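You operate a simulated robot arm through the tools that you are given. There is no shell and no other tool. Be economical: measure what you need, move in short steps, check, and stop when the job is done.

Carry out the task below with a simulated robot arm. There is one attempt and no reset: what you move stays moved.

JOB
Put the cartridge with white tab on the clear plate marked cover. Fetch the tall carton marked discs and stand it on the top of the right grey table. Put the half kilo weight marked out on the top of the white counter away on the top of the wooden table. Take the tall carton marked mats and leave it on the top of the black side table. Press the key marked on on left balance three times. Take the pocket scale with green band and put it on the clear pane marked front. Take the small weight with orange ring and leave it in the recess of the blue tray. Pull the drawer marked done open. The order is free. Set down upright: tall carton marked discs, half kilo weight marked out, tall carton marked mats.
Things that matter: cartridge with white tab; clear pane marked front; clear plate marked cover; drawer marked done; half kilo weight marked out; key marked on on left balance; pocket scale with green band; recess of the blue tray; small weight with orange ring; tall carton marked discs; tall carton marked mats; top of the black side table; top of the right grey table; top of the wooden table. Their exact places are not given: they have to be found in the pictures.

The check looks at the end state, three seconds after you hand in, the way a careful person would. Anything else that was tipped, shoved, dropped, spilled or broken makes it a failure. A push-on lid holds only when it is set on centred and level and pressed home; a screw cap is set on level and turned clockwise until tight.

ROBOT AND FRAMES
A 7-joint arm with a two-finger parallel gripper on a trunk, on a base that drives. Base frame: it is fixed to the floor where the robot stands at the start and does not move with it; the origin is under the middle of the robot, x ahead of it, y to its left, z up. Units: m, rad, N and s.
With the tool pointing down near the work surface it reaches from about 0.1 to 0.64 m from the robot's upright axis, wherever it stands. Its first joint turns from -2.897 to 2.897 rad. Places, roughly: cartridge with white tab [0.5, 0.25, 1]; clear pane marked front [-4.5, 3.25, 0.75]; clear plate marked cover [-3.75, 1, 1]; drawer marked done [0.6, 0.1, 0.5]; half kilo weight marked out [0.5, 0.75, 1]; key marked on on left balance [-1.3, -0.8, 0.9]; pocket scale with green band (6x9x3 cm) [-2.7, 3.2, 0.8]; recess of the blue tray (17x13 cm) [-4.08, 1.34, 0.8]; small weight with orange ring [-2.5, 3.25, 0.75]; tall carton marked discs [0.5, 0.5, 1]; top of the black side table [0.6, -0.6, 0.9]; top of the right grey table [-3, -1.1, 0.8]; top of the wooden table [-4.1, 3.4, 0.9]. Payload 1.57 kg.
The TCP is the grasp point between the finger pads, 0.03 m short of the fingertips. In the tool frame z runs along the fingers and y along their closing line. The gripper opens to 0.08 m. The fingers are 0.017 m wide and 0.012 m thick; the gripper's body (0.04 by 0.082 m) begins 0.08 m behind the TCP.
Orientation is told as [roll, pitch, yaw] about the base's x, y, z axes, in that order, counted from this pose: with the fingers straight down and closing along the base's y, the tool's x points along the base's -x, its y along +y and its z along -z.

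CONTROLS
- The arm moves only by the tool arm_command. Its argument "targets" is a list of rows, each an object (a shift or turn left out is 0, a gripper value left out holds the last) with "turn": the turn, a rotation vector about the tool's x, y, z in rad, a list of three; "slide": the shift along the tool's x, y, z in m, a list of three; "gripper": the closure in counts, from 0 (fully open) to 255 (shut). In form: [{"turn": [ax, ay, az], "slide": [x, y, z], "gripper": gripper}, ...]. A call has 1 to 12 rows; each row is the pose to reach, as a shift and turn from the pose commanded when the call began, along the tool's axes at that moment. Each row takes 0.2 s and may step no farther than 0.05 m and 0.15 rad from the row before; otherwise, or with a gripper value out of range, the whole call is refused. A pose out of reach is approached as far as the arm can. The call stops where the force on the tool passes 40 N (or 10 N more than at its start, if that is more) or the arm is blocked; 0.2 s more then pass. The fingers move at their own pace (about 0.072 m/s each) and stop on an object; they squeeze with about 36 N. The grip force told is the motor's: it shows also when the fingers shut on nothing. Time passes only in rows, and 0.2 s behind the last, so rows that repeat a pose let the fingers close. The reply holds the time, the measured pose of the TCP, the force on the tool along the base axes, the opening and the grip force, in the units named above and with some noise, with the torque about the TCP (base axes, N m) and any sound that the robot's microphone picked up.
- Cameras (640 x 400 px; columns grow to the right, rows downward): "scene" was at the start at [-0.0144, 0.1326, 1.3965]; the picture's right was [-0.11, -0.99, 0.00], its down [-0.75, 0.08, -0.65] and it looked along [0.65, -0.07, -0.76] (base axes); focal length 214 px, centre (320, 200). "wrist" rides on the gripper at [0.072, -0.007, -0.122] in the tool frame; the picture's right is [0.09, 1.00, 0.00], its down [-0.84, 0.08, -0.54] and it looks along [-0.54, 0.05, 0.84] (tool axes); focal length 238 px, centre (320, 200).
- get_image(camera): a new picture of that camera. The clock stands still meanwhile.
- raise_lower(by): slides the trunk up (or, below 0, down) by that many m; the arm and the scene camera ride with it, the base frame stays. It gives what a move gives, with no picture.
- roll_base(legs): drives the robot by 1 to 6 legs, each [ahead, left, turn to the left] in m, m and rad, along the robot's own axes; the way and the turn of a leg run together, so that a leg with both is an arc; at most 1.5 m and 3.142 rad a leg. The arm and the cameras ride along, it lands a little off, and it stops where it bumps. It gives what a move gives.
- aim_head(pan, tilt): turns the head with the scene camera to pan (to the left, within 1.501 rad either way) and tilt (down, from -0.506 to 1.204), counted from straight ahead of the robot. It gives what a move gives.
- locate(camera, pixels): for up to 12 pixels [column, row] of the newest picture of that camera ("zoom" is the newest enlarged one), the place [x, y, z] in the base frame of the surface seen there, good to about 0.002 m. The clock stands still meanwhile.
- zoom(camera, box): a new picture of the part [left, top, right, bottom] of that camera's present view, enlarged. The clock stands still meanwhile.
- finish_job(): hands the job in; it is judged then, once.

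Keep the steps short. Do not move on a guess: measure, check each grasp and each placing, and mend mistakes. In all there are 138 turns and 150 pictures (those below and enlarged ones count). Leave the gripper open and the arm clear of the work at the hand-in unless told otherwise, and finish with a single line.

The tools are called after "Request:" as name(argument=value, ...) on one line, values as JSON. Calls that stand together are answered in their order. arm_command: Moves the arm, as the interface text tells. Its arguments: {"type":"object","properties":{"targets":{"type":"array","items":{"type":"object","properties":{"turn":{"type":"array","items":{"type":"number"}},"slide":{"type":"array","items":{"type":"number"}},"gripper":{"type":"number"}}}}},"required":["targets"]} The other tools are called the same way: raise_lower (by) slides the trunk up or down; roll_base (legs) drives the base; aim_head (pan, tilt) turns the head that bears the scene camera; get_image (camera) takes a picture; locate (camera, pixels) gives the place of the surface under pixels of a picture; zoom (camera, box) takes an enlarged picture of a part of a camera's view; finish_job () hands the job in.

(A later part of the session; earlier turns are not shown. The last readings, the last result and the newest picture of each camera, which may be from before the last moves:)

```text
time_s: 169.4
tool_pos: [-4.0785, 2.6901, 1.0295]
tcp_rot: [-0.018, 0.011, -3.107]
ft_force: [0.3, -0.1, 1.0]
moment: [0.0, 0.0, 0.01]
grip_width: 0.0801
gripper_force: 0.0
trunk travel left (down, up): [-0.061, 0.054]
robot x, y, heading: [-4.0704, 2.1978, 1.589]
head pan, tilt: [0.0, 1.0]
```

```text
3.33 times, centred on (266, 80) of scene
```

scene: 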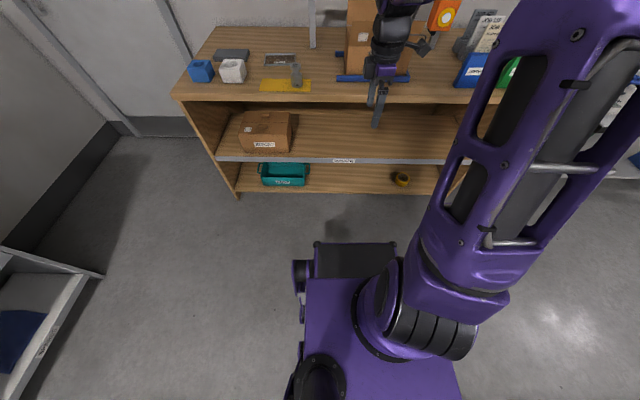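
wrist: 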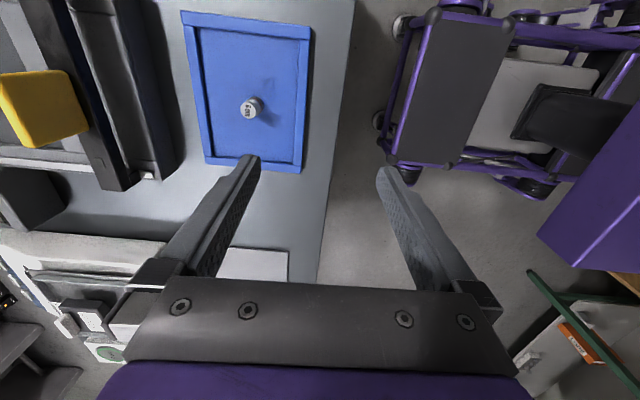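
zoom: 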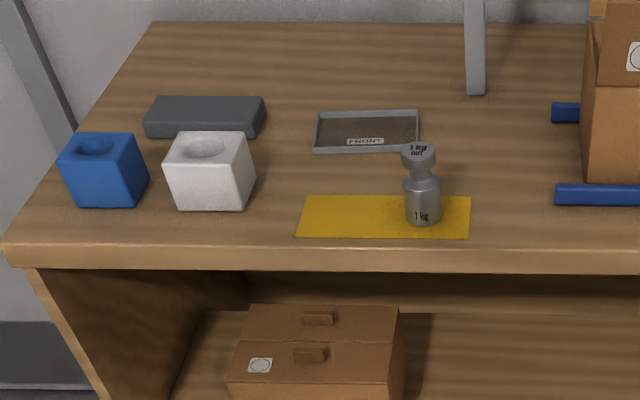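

FRONT pane centre (-4.43, 3.305), z 0.859. Fetch the pocket scale first: drive right to x≈-2.69 and turn the gripper back.

Request:
roll_base(legs=[[0, 0, -0.02], [0, -1.39, 0], [0.39, 0, 0]])

Request:
arm_command(targets=[{"turn": [0, 0, 0.143]}, {"turn": [0, 0, 0.286]}, {"turn": [0, 0, 0.429]}, {"turn": [0, 0, 0.572]}, {"turn": [0, 0, 0.715]}, {"turn": [0, 0, 0.858]}, {"turn": [0, 0, 1.001]}, {"turn": [0, 0, 1.144]}, {"turn": [0, 0, 1.287]}, {"turn": [0, 0, 1.43]}, {"turn": [0, 0, 1.571]}])

Request:
get_image(camera="wrist")

```text
time_s: 185.6
tool_pos: [-2.6271, 3.0659, 1.0299]
tcp_rot: [-0.018, 0.011, 3.133]
ft_force: [-0.8, -0.1, 0.6]
moment: [0.02, -0.02, 0.0]
grip_width: 0.0798
gripper_force: 0.1
trunk travel left (down, up): [-0.061, 0.054]
robot x, y, heading: [-2.6416, 2.5691, 1.549]
head pan, tilt: [0.0, 1.0]
```

```text
time_s: 188.0
tool_pos: [-2.6268, 3.065, 1.0278]
tcp_rot: [-0.012, -0.02, 1.564]
ft_force: [0.4, -0.1, -0.2]
moment: [-0.03, 0.0, 0.01]
grip_width: 0.0801
gripper_force: 0.0
trunk travel left (down, up): [-0.061, 0.054]
robot x, y, heading: [-2.6409, 2.5725, 1.545]
head pan, tilt: [0.0, 1.0]
```

```text
77 pictures are left
```

wrist: 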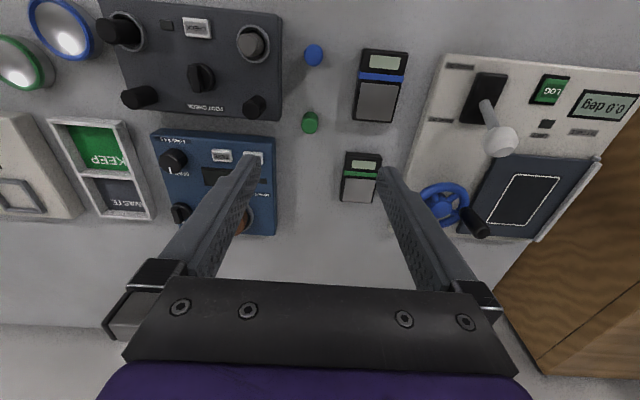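

Request:
zoom(camera="wrist", box=[290, 130, 450, 230])

Request:
locate(camera="zoom", pixels=[[228, 95], [362, 100], [212, 275], [320, 285], [285, 190], [285, 90], [265, 290], [470, 225], [520, 220]])

```text
4.00 times, centred on (370, 180) of wrist
```

zoom: 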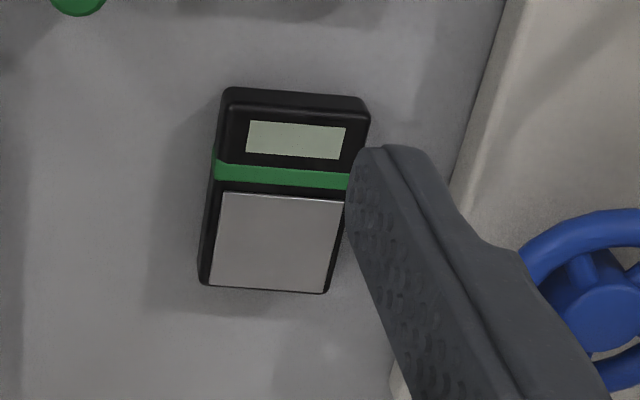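

```text
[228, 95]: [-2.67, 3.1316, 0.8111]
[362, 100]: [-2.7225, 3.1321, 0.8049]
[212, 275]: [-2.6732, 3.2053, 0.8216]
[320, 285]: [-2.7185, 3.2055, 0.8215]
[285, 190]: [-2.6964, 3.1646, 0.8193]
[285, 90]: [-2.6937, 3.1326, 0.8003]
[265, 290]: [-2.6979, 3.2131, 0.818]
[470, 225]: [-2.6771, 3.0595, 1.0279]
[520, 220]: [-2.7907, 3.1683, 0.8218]
```

Scale centre (-2.697, 3.168), 5.3 cm wide in x, top z≈0.82. Move above it.

Request:
arm_command(targets=[{"slide": [-0.021, 0.014, 0.03]}, {"slide": [-0.042, 0.028, 0.06]}, {"slide": [-0.063, 0.042, 0.09]}, {"slide": [-0.084, 0.056, 0.12]}, {"slide": [-0.103, 0.07, 0.145]}])

Request:
get_image(camera="wrist")

```text
time_s: 189.2
tool_pos: [-2.6939, 3.172, 0.886]
tcp_rot: [-0.011, -0.019, 1.561]
ft_force: [0.4, -0.5, 0.1]
moment: [0.0, 0.02, 0.02]
grip_width: 0.0801
gripper_force: 0.1
trunk travel left (down, up): [-0.061, 0.054]
robot x, y, heading: [-2.6414, 2.5676, 1.549]
head pan, tilt: [0.0, 1.0]
```

```text
75 pictures are left
```

wrist: 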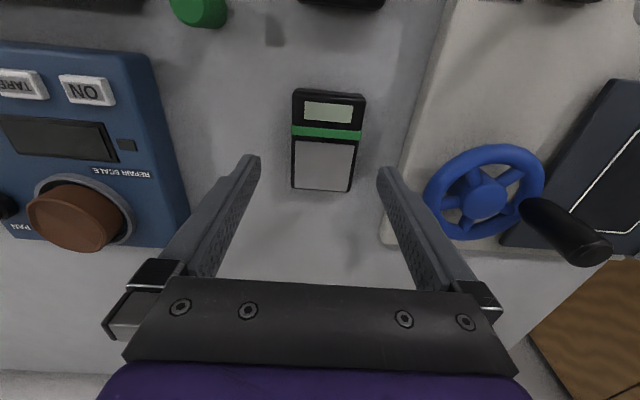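

Request:
arm_command(targets=[{"slide": [0, 0.003, 0.02], "gripper": 25}, {"slide": [0, 0.003, 0.04], "gripper": 25}, {"slide": [0, 0.003, 0.051], "gripper": 25}, {"slide": [0, 0.003, 0.051], "gripper": 255}, {"slide": [0, 0.003, 0.051], "gripper": 255}, {"slide": [0, 0.003, 0.051], "gripper": 255}, {"slide": [0, 0.003, 0.02], "gripper": 255}, {"slide": [0, 0.003, -0.02], "gripper": 255}, {"slide": [0, 0.003, -0.06], "gripper": 255}])

Request:
get_image(camera="wrist")

```text
time_s: 191.2
tool_pos: [-2.6988, 3.171, 0.9469]
tcp_rot: [-0.011, -0.019, 1.566]
ft_force: [0.1, -0.4, -1.9]
moment: [0.0, 0.02, 0.0]
grip_width: 0.0554
gripper_force: 36.1
trunk travel left (down, up): [-0.061, 0.054]
robot x, y, heading: [-2.6416, 2.5696, 1.555]
head pan, tilt: [0.0, 1.0]
```

```text
74 pictures are left
```

wrist: 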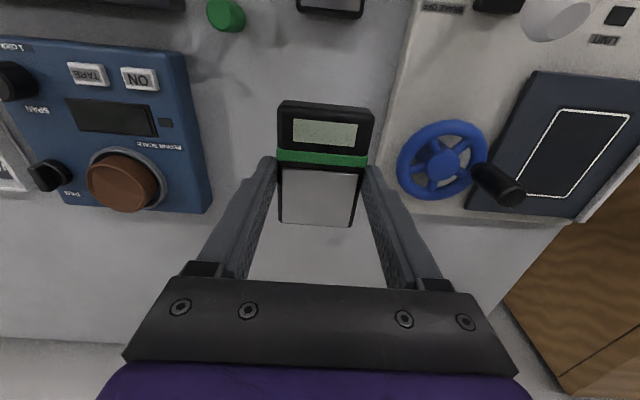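

Gripped. Lift, retract, turn the gripper 90°, then drive to the wooden table.

Request:
arm_command(targets=[{"slide": [0, -0.005, -0.04]}, {"turn": [0, 0, -0.143], "slide": [0.01, -0.01, -0.08]}, {"turn": [0, 0, -0.286], "slide": [0.02, -0.015, -0.11]}, {"turn": [0, 0, -0.429], "slide": [0.03, -0.02, -0.13]}, {"turn": [0, 0, -0.572], "slide": [0.04, -0.025, -0.13]}, {"turn": [0, 0, -0.715], "slide": [0.05, -0.03, -0.13]}, {"turn": [0, 0, -0.858], "slide": [0.06, -0.035, -0.13]}, {"turn": [0, 0, -1.001], "slide": [0.07, -0.04, -0.13]}, {"turn": [0, 0, -1.144], "slide": [0.08, -0.045, -0.13]}, {"turn": [0, 0, -1.287], "slide": [0.09, -0.05, -0.13]}, {"turn": [0, 0, -1.43], "slide": [0.1, -0.055, -0.13]}, {"turn": [0, 0, -1.571], "slide": [0.1, -0.06, -0.13]}])

Request:
roll_base(legs=[[-0.42, 0, 0.02], [0, 0.9, 0], [0, 0.86, 0]])

Request:
aim_head(pan=0.0, tilt=0.7)

Request:
get_image(camera="scene")

```text
time_s: 193.8
tool_pos: [-2.6407, 3.0691, 1.0747]
tcp_rot: [-0.018, 0.01, 3.14]
ft_force: [0.6, -0.3, -2.1]
moment: [0.01, 0.01, 0.02]
grip_width: 0.0554
gripper_force: 36.1
trunk travel left (down, up): [-0.061, 0.054]
robot x, y, heading: [-2.6392, 2.568, 1.554]
head pan, tilt: [0.0, 1.0]
```

```text
time_s: 213.1
tool_pos: [-4.3945, 2.6527, 1.0747]
tcp_rot: [-0.02, 0.009, -3.137]
ft_force: [-0.4, 0.1, -1.7]
moment: [0.03, -0.01, -0.02]
grip_width: 0.0552
gripper_force: 36.2
trunk travel left (down, up): [-0.061, 0.054]
robot x, y, heading: [-4.3903, 2.1583, 1.563]
head pan, tilt: [0.0, 1.0]
```

```text
time_s: 213.9
tool_pos: [-4.394, 2.6537, 1.0742]
tcp_rot: [-0.021, 0.011, -3.139]
ft_force: [-0.4, 0.3, -2.3]
moment: [0.0, 0.03, -0.01]
grip_width: 0.0554
gripper_force: 36.5
trunk travel left (down, up): [-0.061, 0.054]
robot x, y, heading: [-4.3865, 2.154, 1.562]
head pan, tilt: [0.0, 0.7]
```

```text
73 pictures are left
```

scene: 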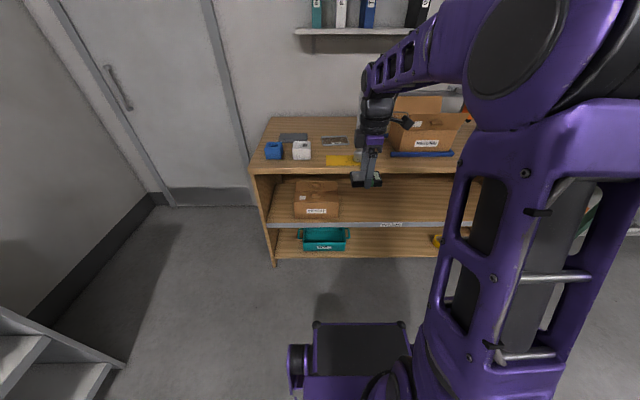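

Request:
zoom(camera="scene", box=[250, 110, 410, 210])

Request:
locate(camera="scene", pixels=[[330, 172], [330, 226], [322, 137], [346, 137], [320, 146], [347, 146], [334, 140], [345, 35], [365, 162]])

```text
4.00 times, centred on (330, 160) of scene
```

zoom: 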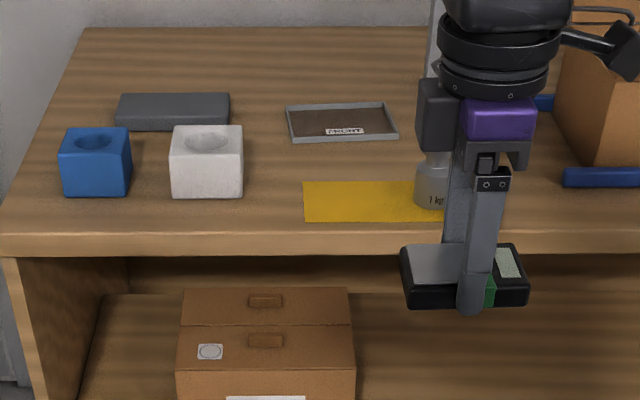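

```text
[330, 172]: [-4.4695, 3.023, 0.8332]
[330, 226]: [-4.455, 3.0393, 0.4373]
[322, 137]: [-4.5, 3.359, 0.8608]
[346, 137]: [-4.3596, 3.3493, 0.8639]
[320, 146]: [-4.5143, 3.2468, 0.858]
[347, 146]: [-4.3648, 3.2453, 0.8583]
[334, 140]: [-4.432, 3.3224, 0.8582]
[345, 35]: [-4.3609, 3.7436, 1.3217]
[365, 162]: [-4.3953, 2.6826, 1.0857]
```

Drive ahead 0.52 and left 0.04.

Request:
roll_base(legs=[[0.52, 0.04, 0.01]])

```text
time_s: 217.0
tool_pos: [-4.4295, 3.1721, 1.074]
tcp_rot: [-0.019, 0.01, -3.135]
ft_force: [1.3, -0.8, -1.6]
moment: [-0.01, 0.02, 0.02]
grip_width: 0.0555
gripper_force: 36.2
trunk travel left (down, up): [-0.061, 0.054]
robot x, y, heading: [-4.4214, 2.6732, 1.568]
head pan, tilt: [0.0, 0.7]
```

Request:
arm_command(targets=[{"slide": [-0.001, -0.035, 0.03]}, {"slide": [-0.002, -0.07, 0.06]}, {"slide": [-0.002, -0.1, 0.09]}, {"slide": [-0.002, -0.125, 0.12]}, {"slide": [-0.002, -0.136, 0.145]}, {"slide": [-0.002, -0.136, 0.165]}])

Request:
get_image(camera="wrist")

Request:
zoom(camera="scene", box=[260, 100, 420, 220])

```text
time_s: 218.4
tool_pos: [-4.4311, 3.31, 0.9129]
tcp_rot: [-0.019, 0.01, -3.135]
ft_force: [0.0, -0.2, -1.5]
moment: [0.0, 0.01, 0.01]
grip_width: 0.0555
gripper_force: 35.6
trunk travel left (down, up): [-0.061, 0.054]
robot x, y, heading: [-4.4224, 2.672, 1.564]
head pan, tilt: [0.0, 0.7]
```

```text
71 pictures are left
```

wrist: 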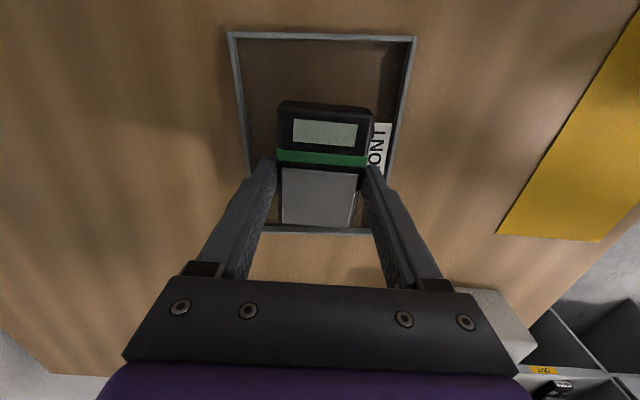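

```text
3.33 times, centred on (340, 160) of scene
```

zoom: 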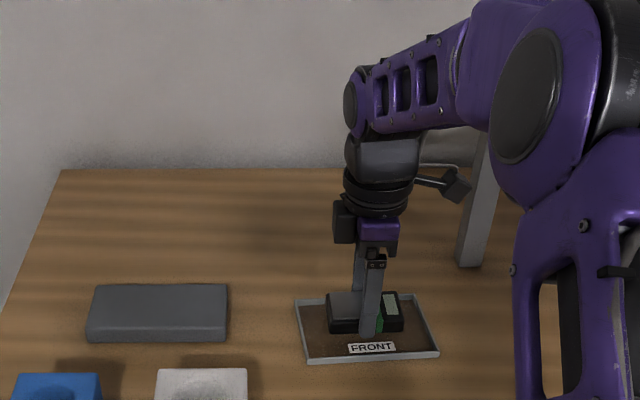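

Well centred. Lower to contact.

Request:
arm_command(targets=[{"slide": [0, 0, 0.008]}, {"slide": [0, 0, 0.012]}, {"slide": [0, 0, 0.015]}, {"slide": [0, 0, 0.0175]}])

```text
time_s: 219.4
tool_pos: [-4.4314, 3.3106, 0.8997]
tcp_rot: [-0.029, 0.011, -3.134]
ft_force: [-2.1, -1.3, 37.6]
moment: [-1.13, 0.02, 0.07]
grip_width: 0.0556
gripper_force: 36.3
trunk travel left (down, up): [-0.061, 0.054]
robot x, y, heading: [-4.419, 2.6731, 1.564]
head pan, tilt: [0.0, 0.7]
```

Contact at 37 N. Open a little and lift.

Request:
arm_command(targets=[{"slide": [0, 0, -0.001], "gripper": 50}, {"slide": [0, 0, -0.001], "gripper": 50}, {"slide": [0, 0, -0.001], "gripper": 50}, {"slide": [0, 0, -0.04], "gripper": 50}, {"slide": [0, 0, -0.08], "gripper": 0}, {"slide": [0, 0, -0.125], "gripper": 0}, {"slide": [0, 0.03, -0.16], "gripper": 0}, {"slide": [0, 0.06, -0.19], "gripper": 0}, {"slide": [0, 0.1, -0.2], "gripper": 0}])

Request:
get_image(camera="wrist")

Request:
zoom(camera="scene", box=[320, 170, 416, 230])

```text
time_s: 221.4
tool_pos: [-4.4337, 3.2074, 1.0946]
tcp_rot: [-0.018, 0.009, -3.133]
ft_force: [0.4, -0.6, 0.8]
moment: [-0.02, 0.0, 0.02]
grip_width: 0.0799
gripper_force: 0.1
trunk travel left (down, up): [-0.061, 0.054]
robot x, y, heading: [-4.4192, 2.6745, 1.557]
head pan, tilt: [0.0, 0.7]
```

```text
69 pictures are left
```

wrist: 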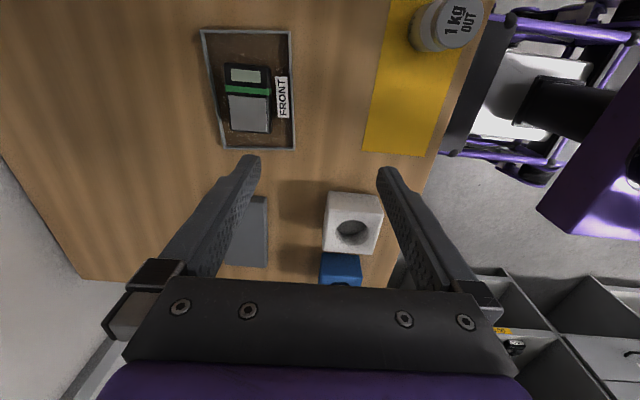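

```text
6.67 times, centred on (368, 200) of scene
```

zoom: 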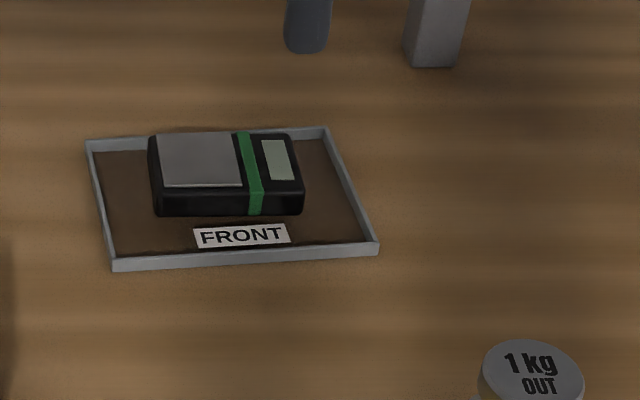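

Pocket scale sits on FRONT. Now return to the start area for the drawer.

Request:
roll_base(legs=[[-0.5, 0, 0.01], [0, -0.9, 0], [0, -0.87, 0], [-1.4, 0, 0], [-0.5, 0, 0], [0, 0, -1.57]])

Request:
aim_head(pan=0.0, tilt=0.4)

Request:
get_image(camera="scene")

```text
time_s: 254.3
tool_pos: [-2.0867, 0.3205, 1.0934]
tcp_rot: [-0.018, 0.01, 1.61]
ft_force: [-0.2, -0.1, 0.5]
moment: [0.02, 0.02, -0.03]
grip_width: 0.0799
gripper_force: 0.1
trunk travel left (down, up): [-0.061, 0.054]
robot x, y, heading: [-2.6193, 0.2937, 0.026]
head pan, tilt: [0.0, 0.7]
```

```text
time_s: 255.1
tool_pos: [-2.0874, 0.3203, 1.0944]
tcp_rot: [-0.019, 0.01, 1.613]
ft_force: [0.1, 0.1, 0.0]
moment: [0.01, 0.02, 0.01]
grip_width: 0.08
gripper_force: 0.1
trunk travel left (down, up): [-0.061, 0.054]
robot x, y, heading: [-2.6204, 0.2921, 0.022]
head pan, tilt: [0.0, 0.4]
```

```text
67 pictures are left
```

scene: 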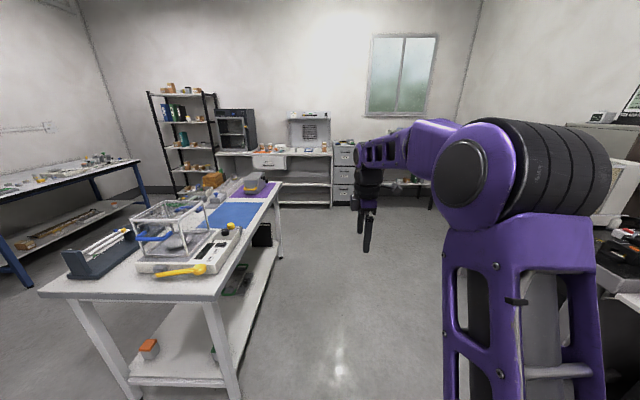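

Clear. Drive up towards the cabinet and turn the tool to horizontal with fingers stacked vertically.

Request:
roll_base(legs=[[0, 0, -0.1], [1.0, 0, 0], [1.0, 0, 0], [0, 0, 0.078]])

Request:
arm_command(targets=[{"turn": [0.1428, 0, 0], "slide": [0, -0.015, 0.02]}, {"turn": [0.2856, 0, 0], "slide": [0, -0.03, 0.04]}, {"turn": [0.4284, 0, 0], "slide": [0, -0.045, 0.06]}, {"turn": [0.5712, 0, 0], "slide": [0, -0.06, 0.08]}, {"turn": [0.714, 0, 0], "slide": [0, -0.075, 0.1]}, {"turn": [0.8568, 0, 0], "slide": [0, -0.09, 0.12]}, {"turn": [0.9996, 0, 0], "slide": [0, -0.105, 0.14]}, {"turn": [1.1424, 0, 0], "slide": [0, -0.12, 0.16]}, {"turn": [1.2852, 0, 0], "slide": [0, -0.135, 0.18]}, {"turn": [1.428, 0, 0], "slide": [0, -0.15, 0.2]}, {"turn": [1.5708, 0, 0], "slide": [0, -0.165, 0.22]}])

Request:
get_image(camera="scene")

```text
time_s: 266.0
tool_pos: [-0.1039, 0.1783, 1.094]
tcp_rot: [-0.019, 0.01, 1.6]
ft_force: [-0.5, 0.1, 0.2]
moment: [0.0, 0.0, 0.0]
grip_width: 0.08
gripper_force: 0.0
trunk travel left (down, up): [-0.061, 0.054]
robot x, y, heading: [-0.6377, 0.1531, 0.012]
head pan, tilt: [0.0, 0.4]
```

```text
time_s: 268.4
tool_pos: [0.0622, 0.1826, 0.879]
tcp_rot: [-1.592, 0.011, 1.598]
ft_force: [-0.7, 0.8, -0.1]
moment: [0.02, -0.01, 0.04]
grip_width: 0.0801
gripper_force: 0.1
trunk travel left (down, up): [-0.061, 0.054]
robot x, y, heading: [-0.6387, 0.1559, 0.011]
head pan, tilt: [0.0, 0.4]
```

```text
66 pictures are left
```

scene: 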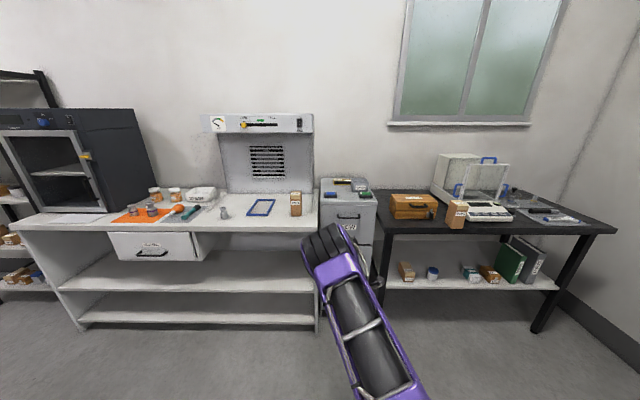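

Lower to the drawer's height (z≈0.59) and look.

Request:
raise_lower(by=-0.055)

Request:
arm_command(targets=[{"slide": [0, 0.04, 0]}, {"slide": [0, 0.08, 0]}, {"slide": [0, 0.12, 0]}, {"slide": [0, 0.16, 0]}, {"slide": [0, 0.2, 0]}, {"slide": [0, 0.235, 0]}])

Request:
get_image(camera="wrist")

Request:
aim_head(pan=0.1, tilt=0.7)

Request:
get_image(camera="scene")

```text
time_s: 269.4
tool_pos: [0.062, 0.1803, 0.8244]
tcp_rot: [-1.59, 0.011, 1.598]
ft_force: [-0.1, 0.4, -0.1]
moment: [-0.01, -0.01, -0.01]
grip_width: 0.0802
gripper_force: 0.1
trunk travel left (down, up): [-0.006, 0.109]
robot x, y, heading: [-0.641, 0.1559, 0.015]
head pan, tilt: [0.0, 0.4]
```

```text
time_s: 270.8
tool_pos: [0.0688, 0.1787, 0.5887]
tcp_rot: [-1.593, 0.009, 1.598]
ft_force: [-0.3, -0.6, -0.9]
moment: [-0.01, -0.01, 0.01]
grip_width: 0.0801
gripper_force: 0.1
trunk travel left (down, up): [-0.006, 0.109]
robot x, y, heading: [-0.6401, 0.157, 0.014]
head pan, tilt: [0.0, 0.4]
```

```text
65 pictures are left
```

wrist: 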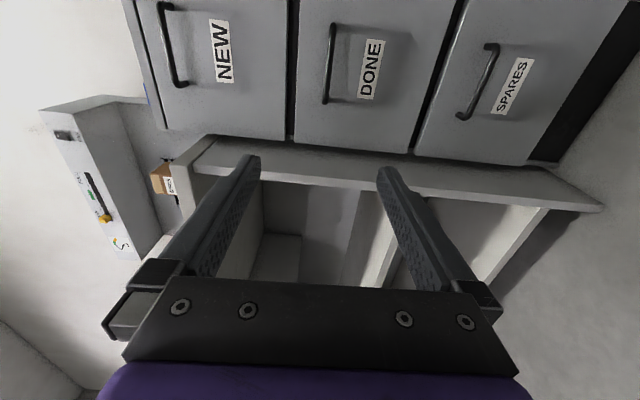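

```text
time_s: 271.6
tool_pos: [0.0698, 0.1797, 0.5893]
tcp_rot: [-1.59, 0.011, 1.598]
ft_force: [0.6, 0.8, -0.2]
moment: [0.03, 0.01, 0.02]
grip_width: 0.08
gripper_force: 0.2
trunk travel left (down, up): [-0.006, 0.109]
robot x, y, heading: [-0.6401, 0.1579, 0.012]
head pan, tilt: [0.099, 0.7]
```

```text
64 pictures are left
```

scene: 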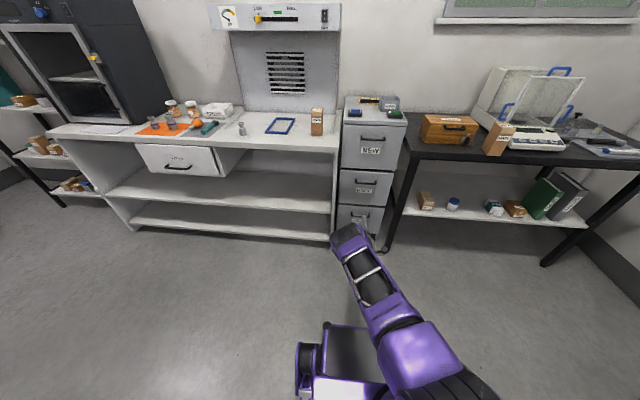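

Request:
locate(camera="wrist", pixels=[[333, 40], [329, 65], [325, 97], [327, 80], [370, 60], [333, 28], [320, 130], [360, 20]])

Request:
zoom(camera="wrist", box=[300, 10, 400, 120])

```text
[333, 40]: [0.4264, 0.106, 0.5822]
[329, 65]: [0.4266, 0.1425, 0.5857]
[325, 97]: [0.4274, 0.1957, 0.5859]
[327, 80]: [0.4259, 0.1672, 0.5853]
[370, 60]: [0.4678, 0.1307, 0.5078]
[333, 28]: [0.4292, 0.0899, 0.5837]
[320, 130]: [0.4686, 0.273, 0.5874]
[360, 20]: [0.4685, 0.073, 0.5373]
```

```text
3.64 times, centred on (350, 65) of wrist
```

zoom: 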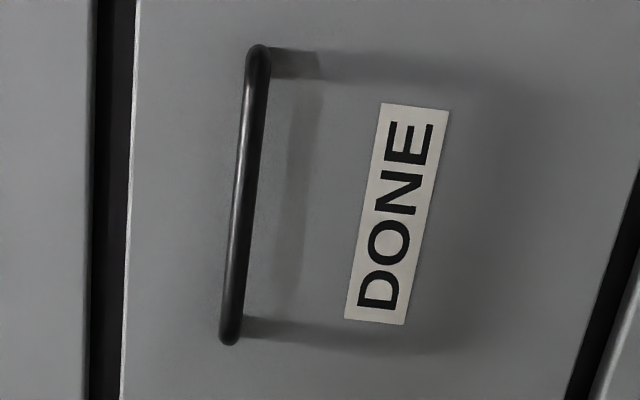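

Handle bar: centre (0.432, 0.143, 0.584), face x=0.468. Drive so that TCP reaches x≈0.42.

Request:
roll_base(legs=[[0, -0.04, 0], [0.345, 0, 0]])

Request:
get_image(camera="wrist")

```text
time_s: 274.5
tool_pos: [0.419, 0.1428, 0.59]
tcp_rot: [-1.59, 0.008, 1.597]
ft_force: [-0.6, 0.3, 0.3]
moment: [-0.02, 0.03, -0.01]
grip_width: 0.0801
gripper_force: 0.0
trunk travel left (down, up): [-0.006, 0.109]
robot x, y, heading: [-0.2867, 0.1214, 0.01]
head pan, tilt: [0.099, 0.7]
```

```text
62 pictures are left
```

wrist: 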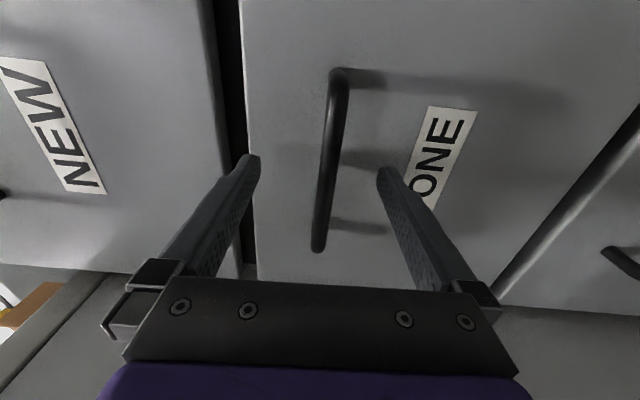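

The bar is between the fingers. Centre and close.

Request:
arm_command(targets=[{"slide": [0, 0.005, 0.005]}, {"slide": [0, 0.005, 0.005], "gripper": 255}, {"slide": [0, 0.005, 0.005], "gripper": 255}, {"slide": [0, 0.005, 0.005], "gripper": 255}, {"slide": [0, 0.005, 0.005], "gripper": 255}, {"slide": [0, 0.005, 0.005], "gripper": 255}])

Request:
roll_base(legs=[[-0.05, 0, 0]])

Request:
get_image(camera="wrist")

```text
time_s: 275.9
tool_pos: [0.4246, 0.1419, 0.5854]
tcp_rot: [-1.591, 0.011, 1.597]
ft_force: [-1.0, -0.9, 5.0]
moment: [0.42, -0.07, 0.09]
grip_width: 0.0119
gripper_force: 28.5
trunk travel left (down, up): [-0.006, 0.109]
robot x, y, heading: [-0.2931, 0.1215, 0.014]
head pan, tilt: [0.099, 0.7]
```

```text
time_s: 276.9
tool_pos: [0.375, 0.1413, 0.585]
tcp_rot: [-1.592, 0.009, 1.599]
ft_force: [-0.5, 4.0, 7.7]
moment: [0.4, -0.08, -0.51]
grip_width: 0.0118
gripper_force: 29.3
trunk travel left (down, up): [-0.006, 0.109]
robot x, y, heading: [-0.339, 0.1229, 0.007]
head pan, tilt: [0.099, 0.7]
```

```text
61 pictures are left
```

wrist: 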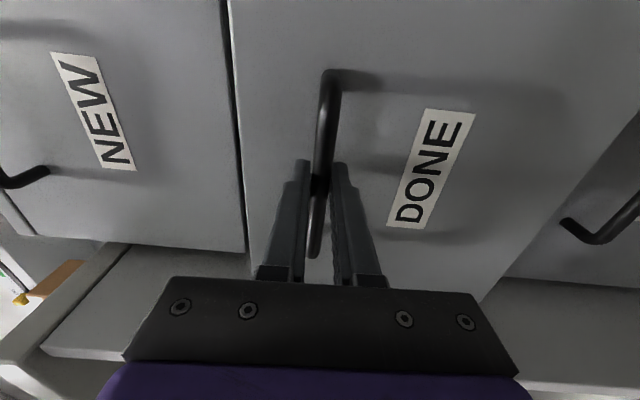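

The drawer follows. Pull another 0.16.

Request:
roll_base(legs=[[-0.08, 0, 0], [-0.08, 0, 0]])

Request:
get_image(camera="wrist")

Request:
get_image(camera="scene")

```text
time_s: 278.6
tool_pos: [0.2162, 0.1414, 0.585]
tcp_rot: [-1.591, 0.011, 1.601]
ft_force: [-1.1, 15.7, 3.2]
moment: [0.41, -0.01, 0.12]
grip_width: 0.0119
gripper_force: 29.3
trunk travel left (down, up): [-0.006, 0.109]
robot x, y, heading: [-0.4947, 0.1185, 0.011]
head pan, tilt: [0.099, 0.7]
```

```text
60 pictures are left
```

wrist: 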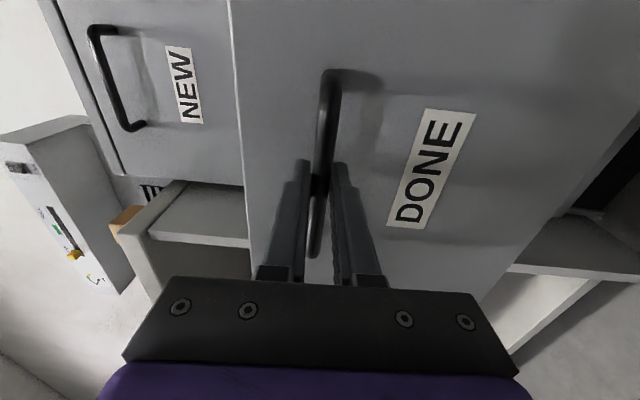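

```text
59 pictures are left
```

scene: 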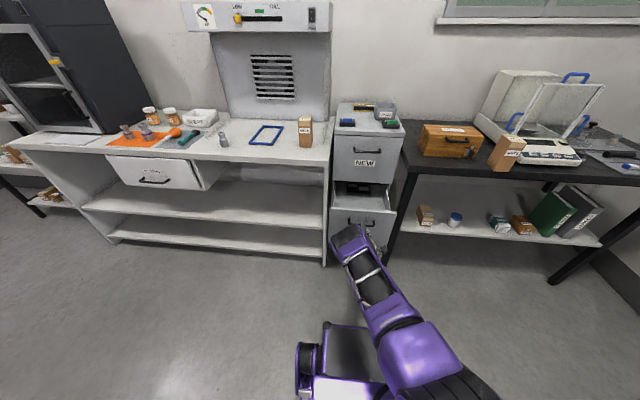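

Open by 0.21; pull a bit more to be sure, then release and back off.

Request:
roll_base(legs=[[-0.04, 0, 0]])

Request:
arm_command(targets=[{"gripper": 100}, {"gripper": 0}, {"gripper": 0}, {"gripper": 0}])

Request:
roll_base(legs=[[-0.2, 0, 0]])

Request:
get_image(camera="wrist")

```text
time_s: 279.5
tool_pos: [0.1775, 0.1414, 0.5833]
tcp_rot: [-1.592, 0.01, 1.603]
ft_force: [-1.1, 3.9, 1.2]
moment: [0.39, 0.03, -0.53]
grip_width: 0.0118
gripper_force: 29.4
trunk travel left (down, up): [-0.006, 0.109]
robot x, y, heading: [-0.5392, 0.1189, 0.013]
head pan, tilt: [0.099, 0.7]
```

```text
time_s: 280.5
tool_pos: [0.1758, 0.1413, 0.5859]
tcp_rot: [-1.592, 0.011, 1.602]
ft_force: [0.2, -0.4, -0.8]
moment: [0.02, 0.02, 0.02]
grip_width: 0.0797
gripper_force: 0.1
trunk travel left (down, up): [-0.006, 0.109]
robot x, y, heading: [-0.5389, 0.1215, 0.01]
head pan, tilt: [0.099, 0.7]
```

```text
time_s: 282.1
tool_pos: [-0.0207, 0.139, 0.5843]
tcp_rot: [-1.591, 0.011, 1.604]
ft_force: [-0.2, -0.8, -1.3]
moment: [0.0, -0.04, 0.01]
grip_width: 0.0799
gripper_force: 0.0
trunk travel left (down, up): [-0.006, 0.109]
robot x, y, heading: [-0.7338, 0.1184, 0.01]
head pan, tilt: [0.099, 0.7]
```

```text
58 pictures are left
```

wrist: 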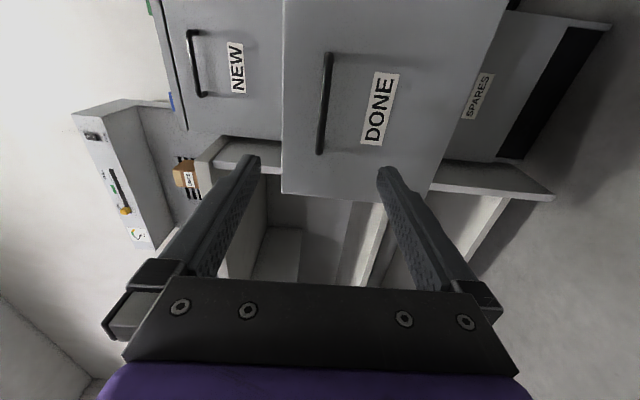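

Drawer is open. Now turn tool down again, raise, and drive toward the DISCS carton.

Request:
arm_command(targets=[{"turn": [-0.1428, 0, 0], "slide": [0, -0.025, -0.015]}, {"turn": [-0.2856, 0, 0], "slide": [0, -0.05, -0.03]}, {"turn": [-0.4284, 0, 0], "slide": [0, -0.085, -0.045]}, {"turn": [-0.5712, 0, 0], "slide": [0, -0.12, -0.06]}, {"turn": [-0.714, 0, 0], "slide": [0, -0.16, -0.075]}, {"turn": [-0.8568, 0, 0], "slide": [0, -0.2, -0.09]}, {"turn": [-0.9996, 0, 0], "slide": [0, -0.24, -0.105]}, {"turn": [-1.1424, 0, 0], "slide": [0, -0.28, -0.12]}, {"turn": [-1.2852, 0, 0], "slide": [0, -0.32, -0.135]}, {"turn": [-1.428, 0, 0], "slide": [0, -0.36, -0.15]}, {"turn": [-1.56, 0, 0], "slide": [0, -0.4, -0.165]}])

Request:
arm_command(targets=[{"turn": [0, 0, 0.143]}, {"turn": [0, 0, 0.286]}, {"turn": [0, 0, 0.429]}, {"turn": [0, 0, 0.572]}, {"turn": [0, 0, 0.715]}, {"turn": [0, 0, 0.858]}, {"turn": [0, 0, 1.001]}, {"turn": [0, 0, 1.144]}, {"turn": [0, 0, 1.287]}, {"turn": [0, 0, 1.43]}, {"turn": [0, 0, 1.571]}])

Request:
raise_lower(by=0.1)

Request:
roll_base(legs=[[0, 0.5, 0], [0.4, 0, 0]])

Request:
get_image(camera="wrist")

Request:
get_image(camera="scene")

```text
time_s: 284.4
tool_pos: [-0.1949, 0.1387, 0.9813]
tcp_rot: [-0.03, 0.01, 1.604]
ft_force: [-0.7, -1.2, -0.2]
moment: [-0.01, -0.04, -0.02]
grip_width: 0.08
gripper_force: 0.0
trunk travel left (down, up): [-0.006, 0.109]
robot x, y, heading: [-0.7352, 0.1158, 0.016]
head pan, tilt: [0.099, 0.7]
```

```text
time_s: 286.9
tool_pos: [-0.1942, 0.1385, 0.9816]
tcp_rot: [-0.009, -0.033, 0.03]
ft_force: [-0.2, 1.3, -0.1]
moment: [-0.01, -0.01, -0.01]
grip_width: 0.0799
gripper_force: 0.0
trunk travel left (down, up): [-0.006, 0.109]
robot x, y, heading: [-0.7351, 0.1132, 0.016]
head pan, tilt: [0.099, 0.7]
```

```text
time_s: 288.2
tool_pos: [-0.1949, 0.1393, 1.0811]
tcp_rot: [-0.011, -0.032, 0.033]
ft_force: [0.9, -0.3, 0.8]
moment: [0.0, 0.04, -0.01]
grip_width: 0.0798
gripper_force: 0.1
trunk travel left (down, up): [-0.106, 0.009]
robot x, y, heading: [-0.7362, 0.1175, 0.013]
head pan, tilt: [0.099, 0.7]
```

```text
time_s: 293.2
tool_pos: [-0.198, 0.6134, 1.081]
tcp_rot: [-0.012, -0.031, 0.028]
ft_force: [-0.9, -0.4, -1.3]
moment: [0.0, -0.04, -0.03]
grip_width: 0.0799
gripper_force: 0.1
trunk travel left (down, up): [-0.106, 0.009]
robot x, y, heading: [-0.74, 0.5898, 0.009]
head pan, tilt: [0.099, 0.7]
stopped in leg 1: the robot was blocked; the commanded pose is now the measured one
```

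```text
57 pictures are left
```

wrist: 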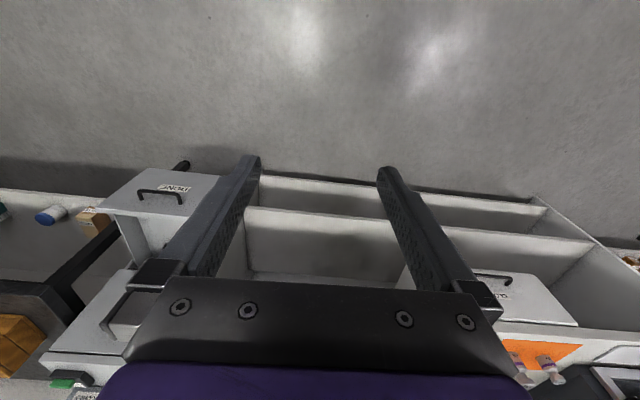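

```text
56 pictures are left
```

scene: 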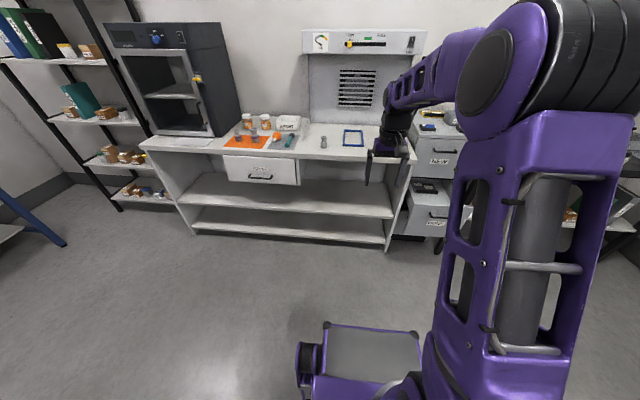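

My left rear bumped (probably the white table). Step away right, ahead, then check the table later.

Request:
roll_base(legs=[[0, -0.05, 0], [0.45, 0, 0]])

Request:
aim_head(pan=0.0, tilt=0.8)

Request:
get_image(camera="wrist")

Request:
get_image(camera="scene")

```text
time_s: 296.7
tool_pos: [0.2502, 0.5629, 1.0816]
tcp_rot: [-0.01, -0.033, 0.02]
ft_force: [0.1, -0.2, 0.5]
moment: [0.0, -0.04, 0.0]
grip_width: 0.0798
gripper_force: 0.0
trunk travel left (down, up): [-0.106, 0.009]
robot x, y, heading: [-0.2881, 0.5451, 0.001]
head pan, tilt: [0.099, 0.7]
```

```text
time_s: 297.3
tool_pos: [0.2501, 0.5617, 1.0812]
tcp_rot: [-0.009, -0.031, 0.021]
ft_force: [-0.9, 0.0, -0.4]
moment: [0.01, -0.02, 0.05]
grip_width: 0.0798
gripper_force: 0.1
trunk travel left (down, up): [-0.106, 0.009]
robot x, y, heading: [-0.2914, 0.5445, 0.001]
head pan, tilt: [0.0, 0.799]
```

```text
55 pictures are left
```

wrist: 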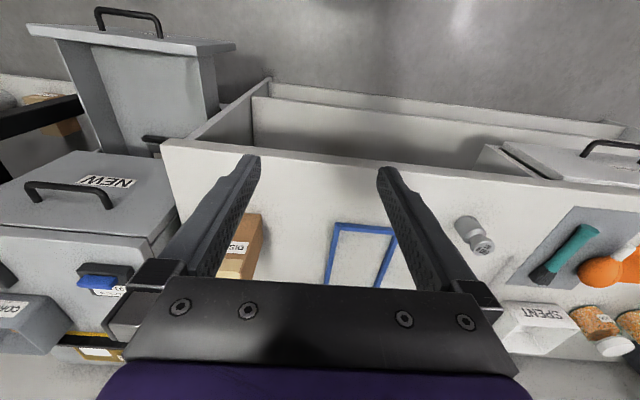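

```text
54 pictures are left
```

scene: 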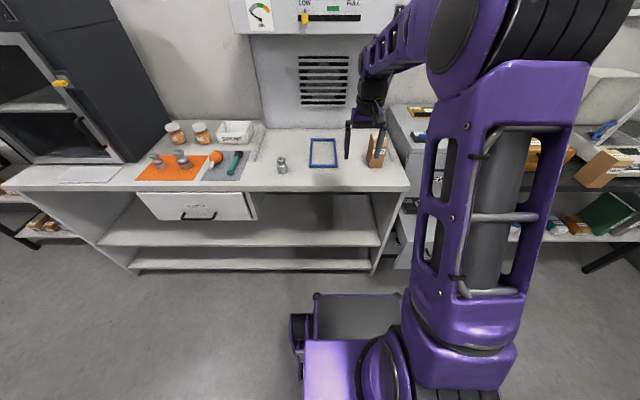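

Request:
locate(camera="scene", pixels=[[371, 136], [381, 136], [370, 163], [383, 166], [376, 143], [290, 188], [290, 33], [240, 30], [282, 165], [280, 160], [386, 150]])

Request:
locate(camera="wrist", pixels=[[246, 218], [262, 217], [238, 262], [225, 270], [252, 268], [256, 250], [475, 232], [470, 220]])

Request:
zoom(camera="scene", box=[330, 110, 420, 190])

```text
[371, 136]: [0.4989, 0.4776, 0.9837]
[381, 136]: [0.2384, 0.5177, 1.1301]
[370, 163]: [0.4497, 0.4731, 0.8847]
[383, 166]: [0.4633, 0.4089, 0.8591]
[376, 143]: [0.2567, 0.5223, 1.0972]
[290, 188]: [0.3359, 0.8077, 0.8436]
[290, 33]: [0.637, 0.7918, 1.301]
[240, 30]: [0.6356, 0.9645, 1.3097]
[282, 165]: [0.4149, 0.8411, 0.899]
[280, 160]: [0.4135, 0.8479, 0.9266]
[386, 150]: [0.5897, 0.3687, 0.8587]
```

```text
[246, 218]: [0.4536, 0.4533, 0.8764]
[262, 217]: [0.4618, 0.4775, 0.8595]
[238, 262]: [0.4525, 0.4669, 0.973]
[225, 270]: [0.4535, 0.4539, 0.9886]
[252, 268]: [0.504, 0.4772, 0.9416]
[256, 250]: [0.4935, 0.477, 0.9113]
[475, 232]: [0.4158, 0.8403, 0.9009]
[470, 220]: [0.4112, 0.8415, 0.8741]
```

```text
5.00 times, centred on (375, 150) of scene
```

zoom: 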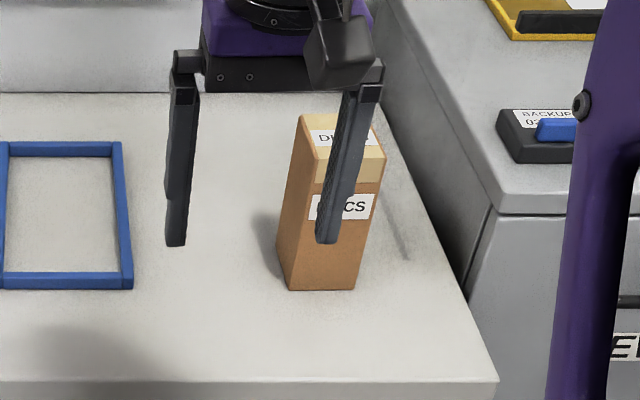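

Carton: x 0.453–0.52, y 0.423–0.477, top 0.989. Drive ahead 0.19, then move the arm above it.

Request:
roll_base(legs=[[0.19, 0.01, 0]])

Request:
arm_command(targets=[{"turn": [0.005, 0.015, 0.01], "slide": [-0.015, -0.035, 0]}, {"turn": [0.01, 0.033, 0.02], "slide": [-0.03, -0.07, 0]}, {"turn": [0.01, 0.033, 0.02], "slide": [-0.045, -0.11, 0]}])

Request:
get_image(camera="wrist")

```text
time_s: 298.9
tool_pos: [0.4406, 0.5734, 1.0813]
tcp_rot: [-0.007, -0.033, 0.023]
ft_force: [-1.3, 0.0, -0.4]
moment: [-0.01, 0.04, 0.0]
grip_width: 0.0802
gripper_force: 0.1
trunk travel left (down, up): [-0.106, 0.009]
robot x, y, heading: [-0.0988, 0.5531, 0.003]
head pan, tilt: [0.0, 0.799]
```

```text
time_s: 299.7
tool_pos: [0.4892, 0.4635, 1.0836]
tcp_rot: [-0.019, -0.001, 0.002]
ft_force: [-0.2, 0.1, 0.0]
moment: [-0.03, -0.01, -0.01]
grip_width: 0.08
gripper_force: 0.0
trunk travel left (down, up): [-0.106, 0.009]
robot x, y, heading: [-0.0958, 0.554, 0.001]
head pan, tilt: [0.0, 0.799]
```

```text
52 pictures are left
```

wrist: 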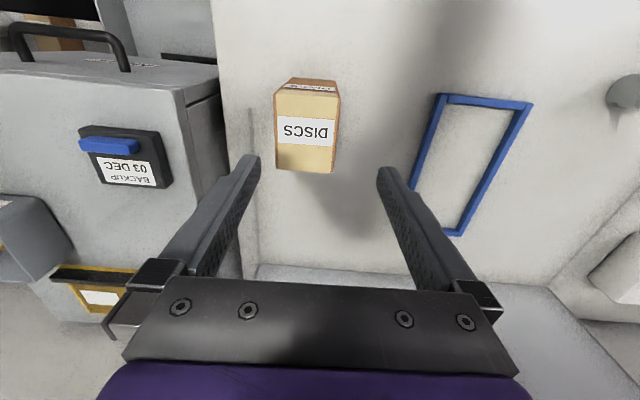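

Request:
locate(camera="wrist", pixels=[[276, 92], [338, 96], [277, 165], [333, 171], [306, 130], [200, 130]])

```text
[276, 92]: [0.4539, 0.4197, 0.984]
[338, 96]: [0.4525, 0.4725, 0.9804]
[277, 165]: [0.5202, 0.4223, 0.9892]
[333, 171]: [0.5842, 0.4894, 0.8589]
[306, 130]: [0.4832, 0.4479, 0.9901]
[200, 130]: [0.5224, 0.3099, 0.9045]
```

Request:
arm_command(targets=[{"turn": [-0.019, 0, 0], "slide": [0, -0.016, 0.03]}, {"turn": [-0.019, 0, 0], "slide": [0, -0.016, 0.065]}, {"turn": [-0.019, 0, 0], "slide": [0, -0.016, 0.1]}, {"turn": [-0.019, 0, 0], "slide": [0, -0.016, 0.128]}])

Request:
get_image(camera="wrist")

```text
time_s: 300.7
tool_pos: [0.4871, 0.4463, 0.9552]
tcp_rot: [-0.001, -0.001, 0.005]
ft_force: [0.0, 0.3, -0.8]
moment: [0.01, -0.01, -0.02]
grip_width: 0.0801
gripper_force: 0.1
trunk travel left (down, up): [-0.106, 0.009]
robot x, y, heading: [-0.1011, 0.5557, 0.006]
head pan, tilt: [0.0, 0.799]
```

```text
51 pictures are left
```

wrist: 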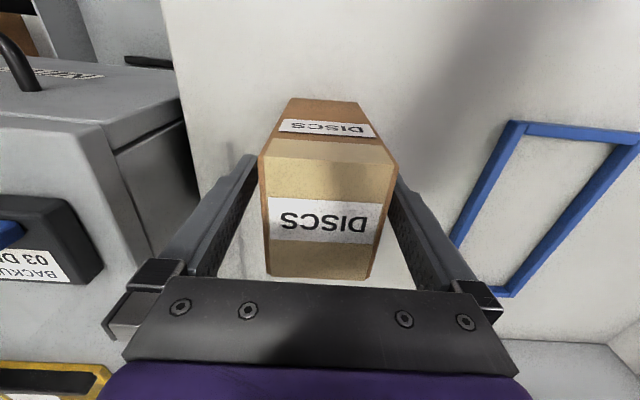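

Well straddled. Close and lift.

Request:
arm_command(targets=[{"gripper": 255}, {"gripper": 255}, {"gripper": 255}, {"gripper": 255}, {"slide": [0, 0, -0.03], "gripper": 255}, {"slide": [0, 0.01, -0.07], "gripper": 255}, {"slide": [0.03, 0.03, -0.1], "gripper": 255}, {"slide": [0.07, 0.05, -0.12], "gripper": 255}, {"slide": [0.11, 0.07, -0.13], "gripper": 255}])

Request:
roll_base(legs=[[-0.3, -0.03, 0]])

Request:
get_image(camera="wrist")

```text
time_s: 302.7
tool_pos: [0.3776, 0.5148, 1.0827]
tcp_rot: [0.0, 0.001, 0.0]
ft_force: [0.4, -0.2, -0.8]
moment: [-0.01, 0.02, 0.04]
grip_width: 0.0579
gripper_force: 36.0
trunk travel left (down, up): [-0.106, 0.009]
robot x, y, heading: [-0.0983, 0.5601, 0.002]
head pan, tilt: [0.0, 0.799]
```

```text
time_s: 304.8
tool_pos: [0.0747, 0.4808, 1.0836]
tcp_rot: [0.001, 0.0, -0.004]
ft_force: [0.2, -0.5, -1.5]
moment: [0.01, 0.03, -0.01]
grip_width: 0.0576
gripper_force: 36.3
trunk travel left (down, up): [-0.106, 0.009]
robot x, y, heading: [-0.4008, 0.5276, -0.007]
head pan, tilt: [0.0, 0.799]
```

```text
50 pictures are left
```

wrist: 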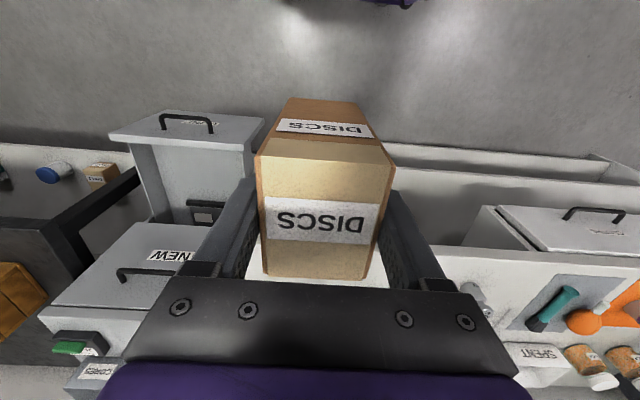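

Held. Drive to the middle aisle, face -y, and slide along to x≈-3.

Request:
roll_base(legs=[[-0.1, -0.53, 0], [0, 0, -1.56], [0, -1.25, 0], [0, -1.25, 0]])

Request:
aim_head(pan=0.0, tilt=0.55)

Request:
get_image(camera="scene")

```text
time_s: 338.0
tool_pos: [-3.038, -0.5687, 1.0831]
tcp_rot: [0.001, 0.0, -1.534]
ft_force: [0.0, 0.6, -0.7]
moment: [-0.01, 0.03, 0.02]
grip_width: 0.0575
gripper_force: 35.6
trunk travel left (down, up): [-0.106, 0.009]
robot x, y, heading: [-3.0142, -0.093, -1.534]
head pan, tilt: [0.0, 0.799]
```

```text
time_s: 338.8
tool_pos: [-3.0379, -0.5678, 1.0836]
tcp_rot: [-0.001, -0.001, -1.533]
ft_force: [-0.4, 0.1, -1.3]
moment: [0.01, 0.0, -0.01]
grip_width: 0.0575
gripper_force: 35.8
trunk travel left (down, up): [-0.106, 0.009]
robot x, y, heading: [-3.0111, -0.0872, -1.53]
head pan, tilt: [0.0, 0.55]
```

```text
49 pictures are left
```

scene: 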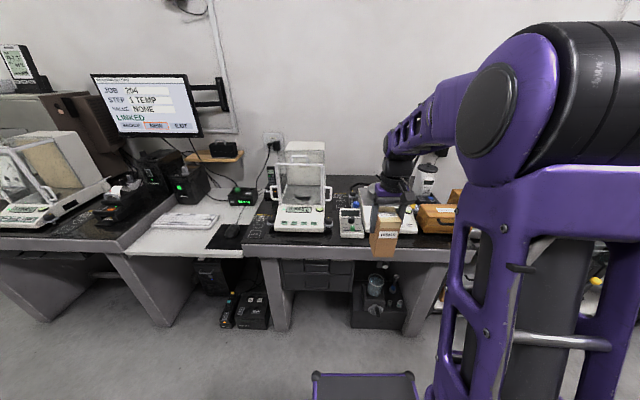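

Request:
zoom(camera="scene", box=[230, 170, 470, 270])

Request:
locate(camera="scene", pixels=[[260, 240], [270, 232], [340, 244], [345, 238], [255, 215], [262, 228], [300, 248], [300, 258], [215, 235], [285, 238]])

```text
2.67 times, centred on (350, 220) of scene
```

zoom: 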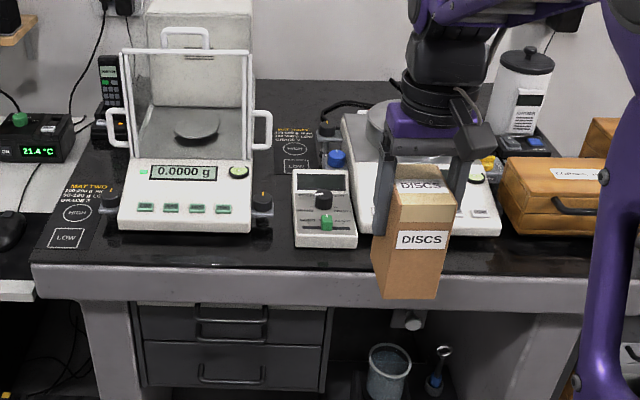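

```text
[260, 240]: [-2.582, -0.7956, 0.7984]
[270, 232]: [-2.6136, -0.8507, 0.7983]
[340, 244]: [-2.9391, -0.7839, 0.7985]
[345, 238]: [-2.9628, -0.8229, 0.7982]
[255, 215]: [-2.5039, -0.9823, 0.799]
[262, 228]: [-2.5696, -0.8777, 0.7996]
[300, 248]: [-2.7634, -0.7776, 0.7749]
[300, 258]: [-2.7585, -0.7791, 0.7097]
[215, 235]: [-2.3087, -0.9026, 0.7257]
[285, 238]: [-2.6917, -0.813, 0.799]
```

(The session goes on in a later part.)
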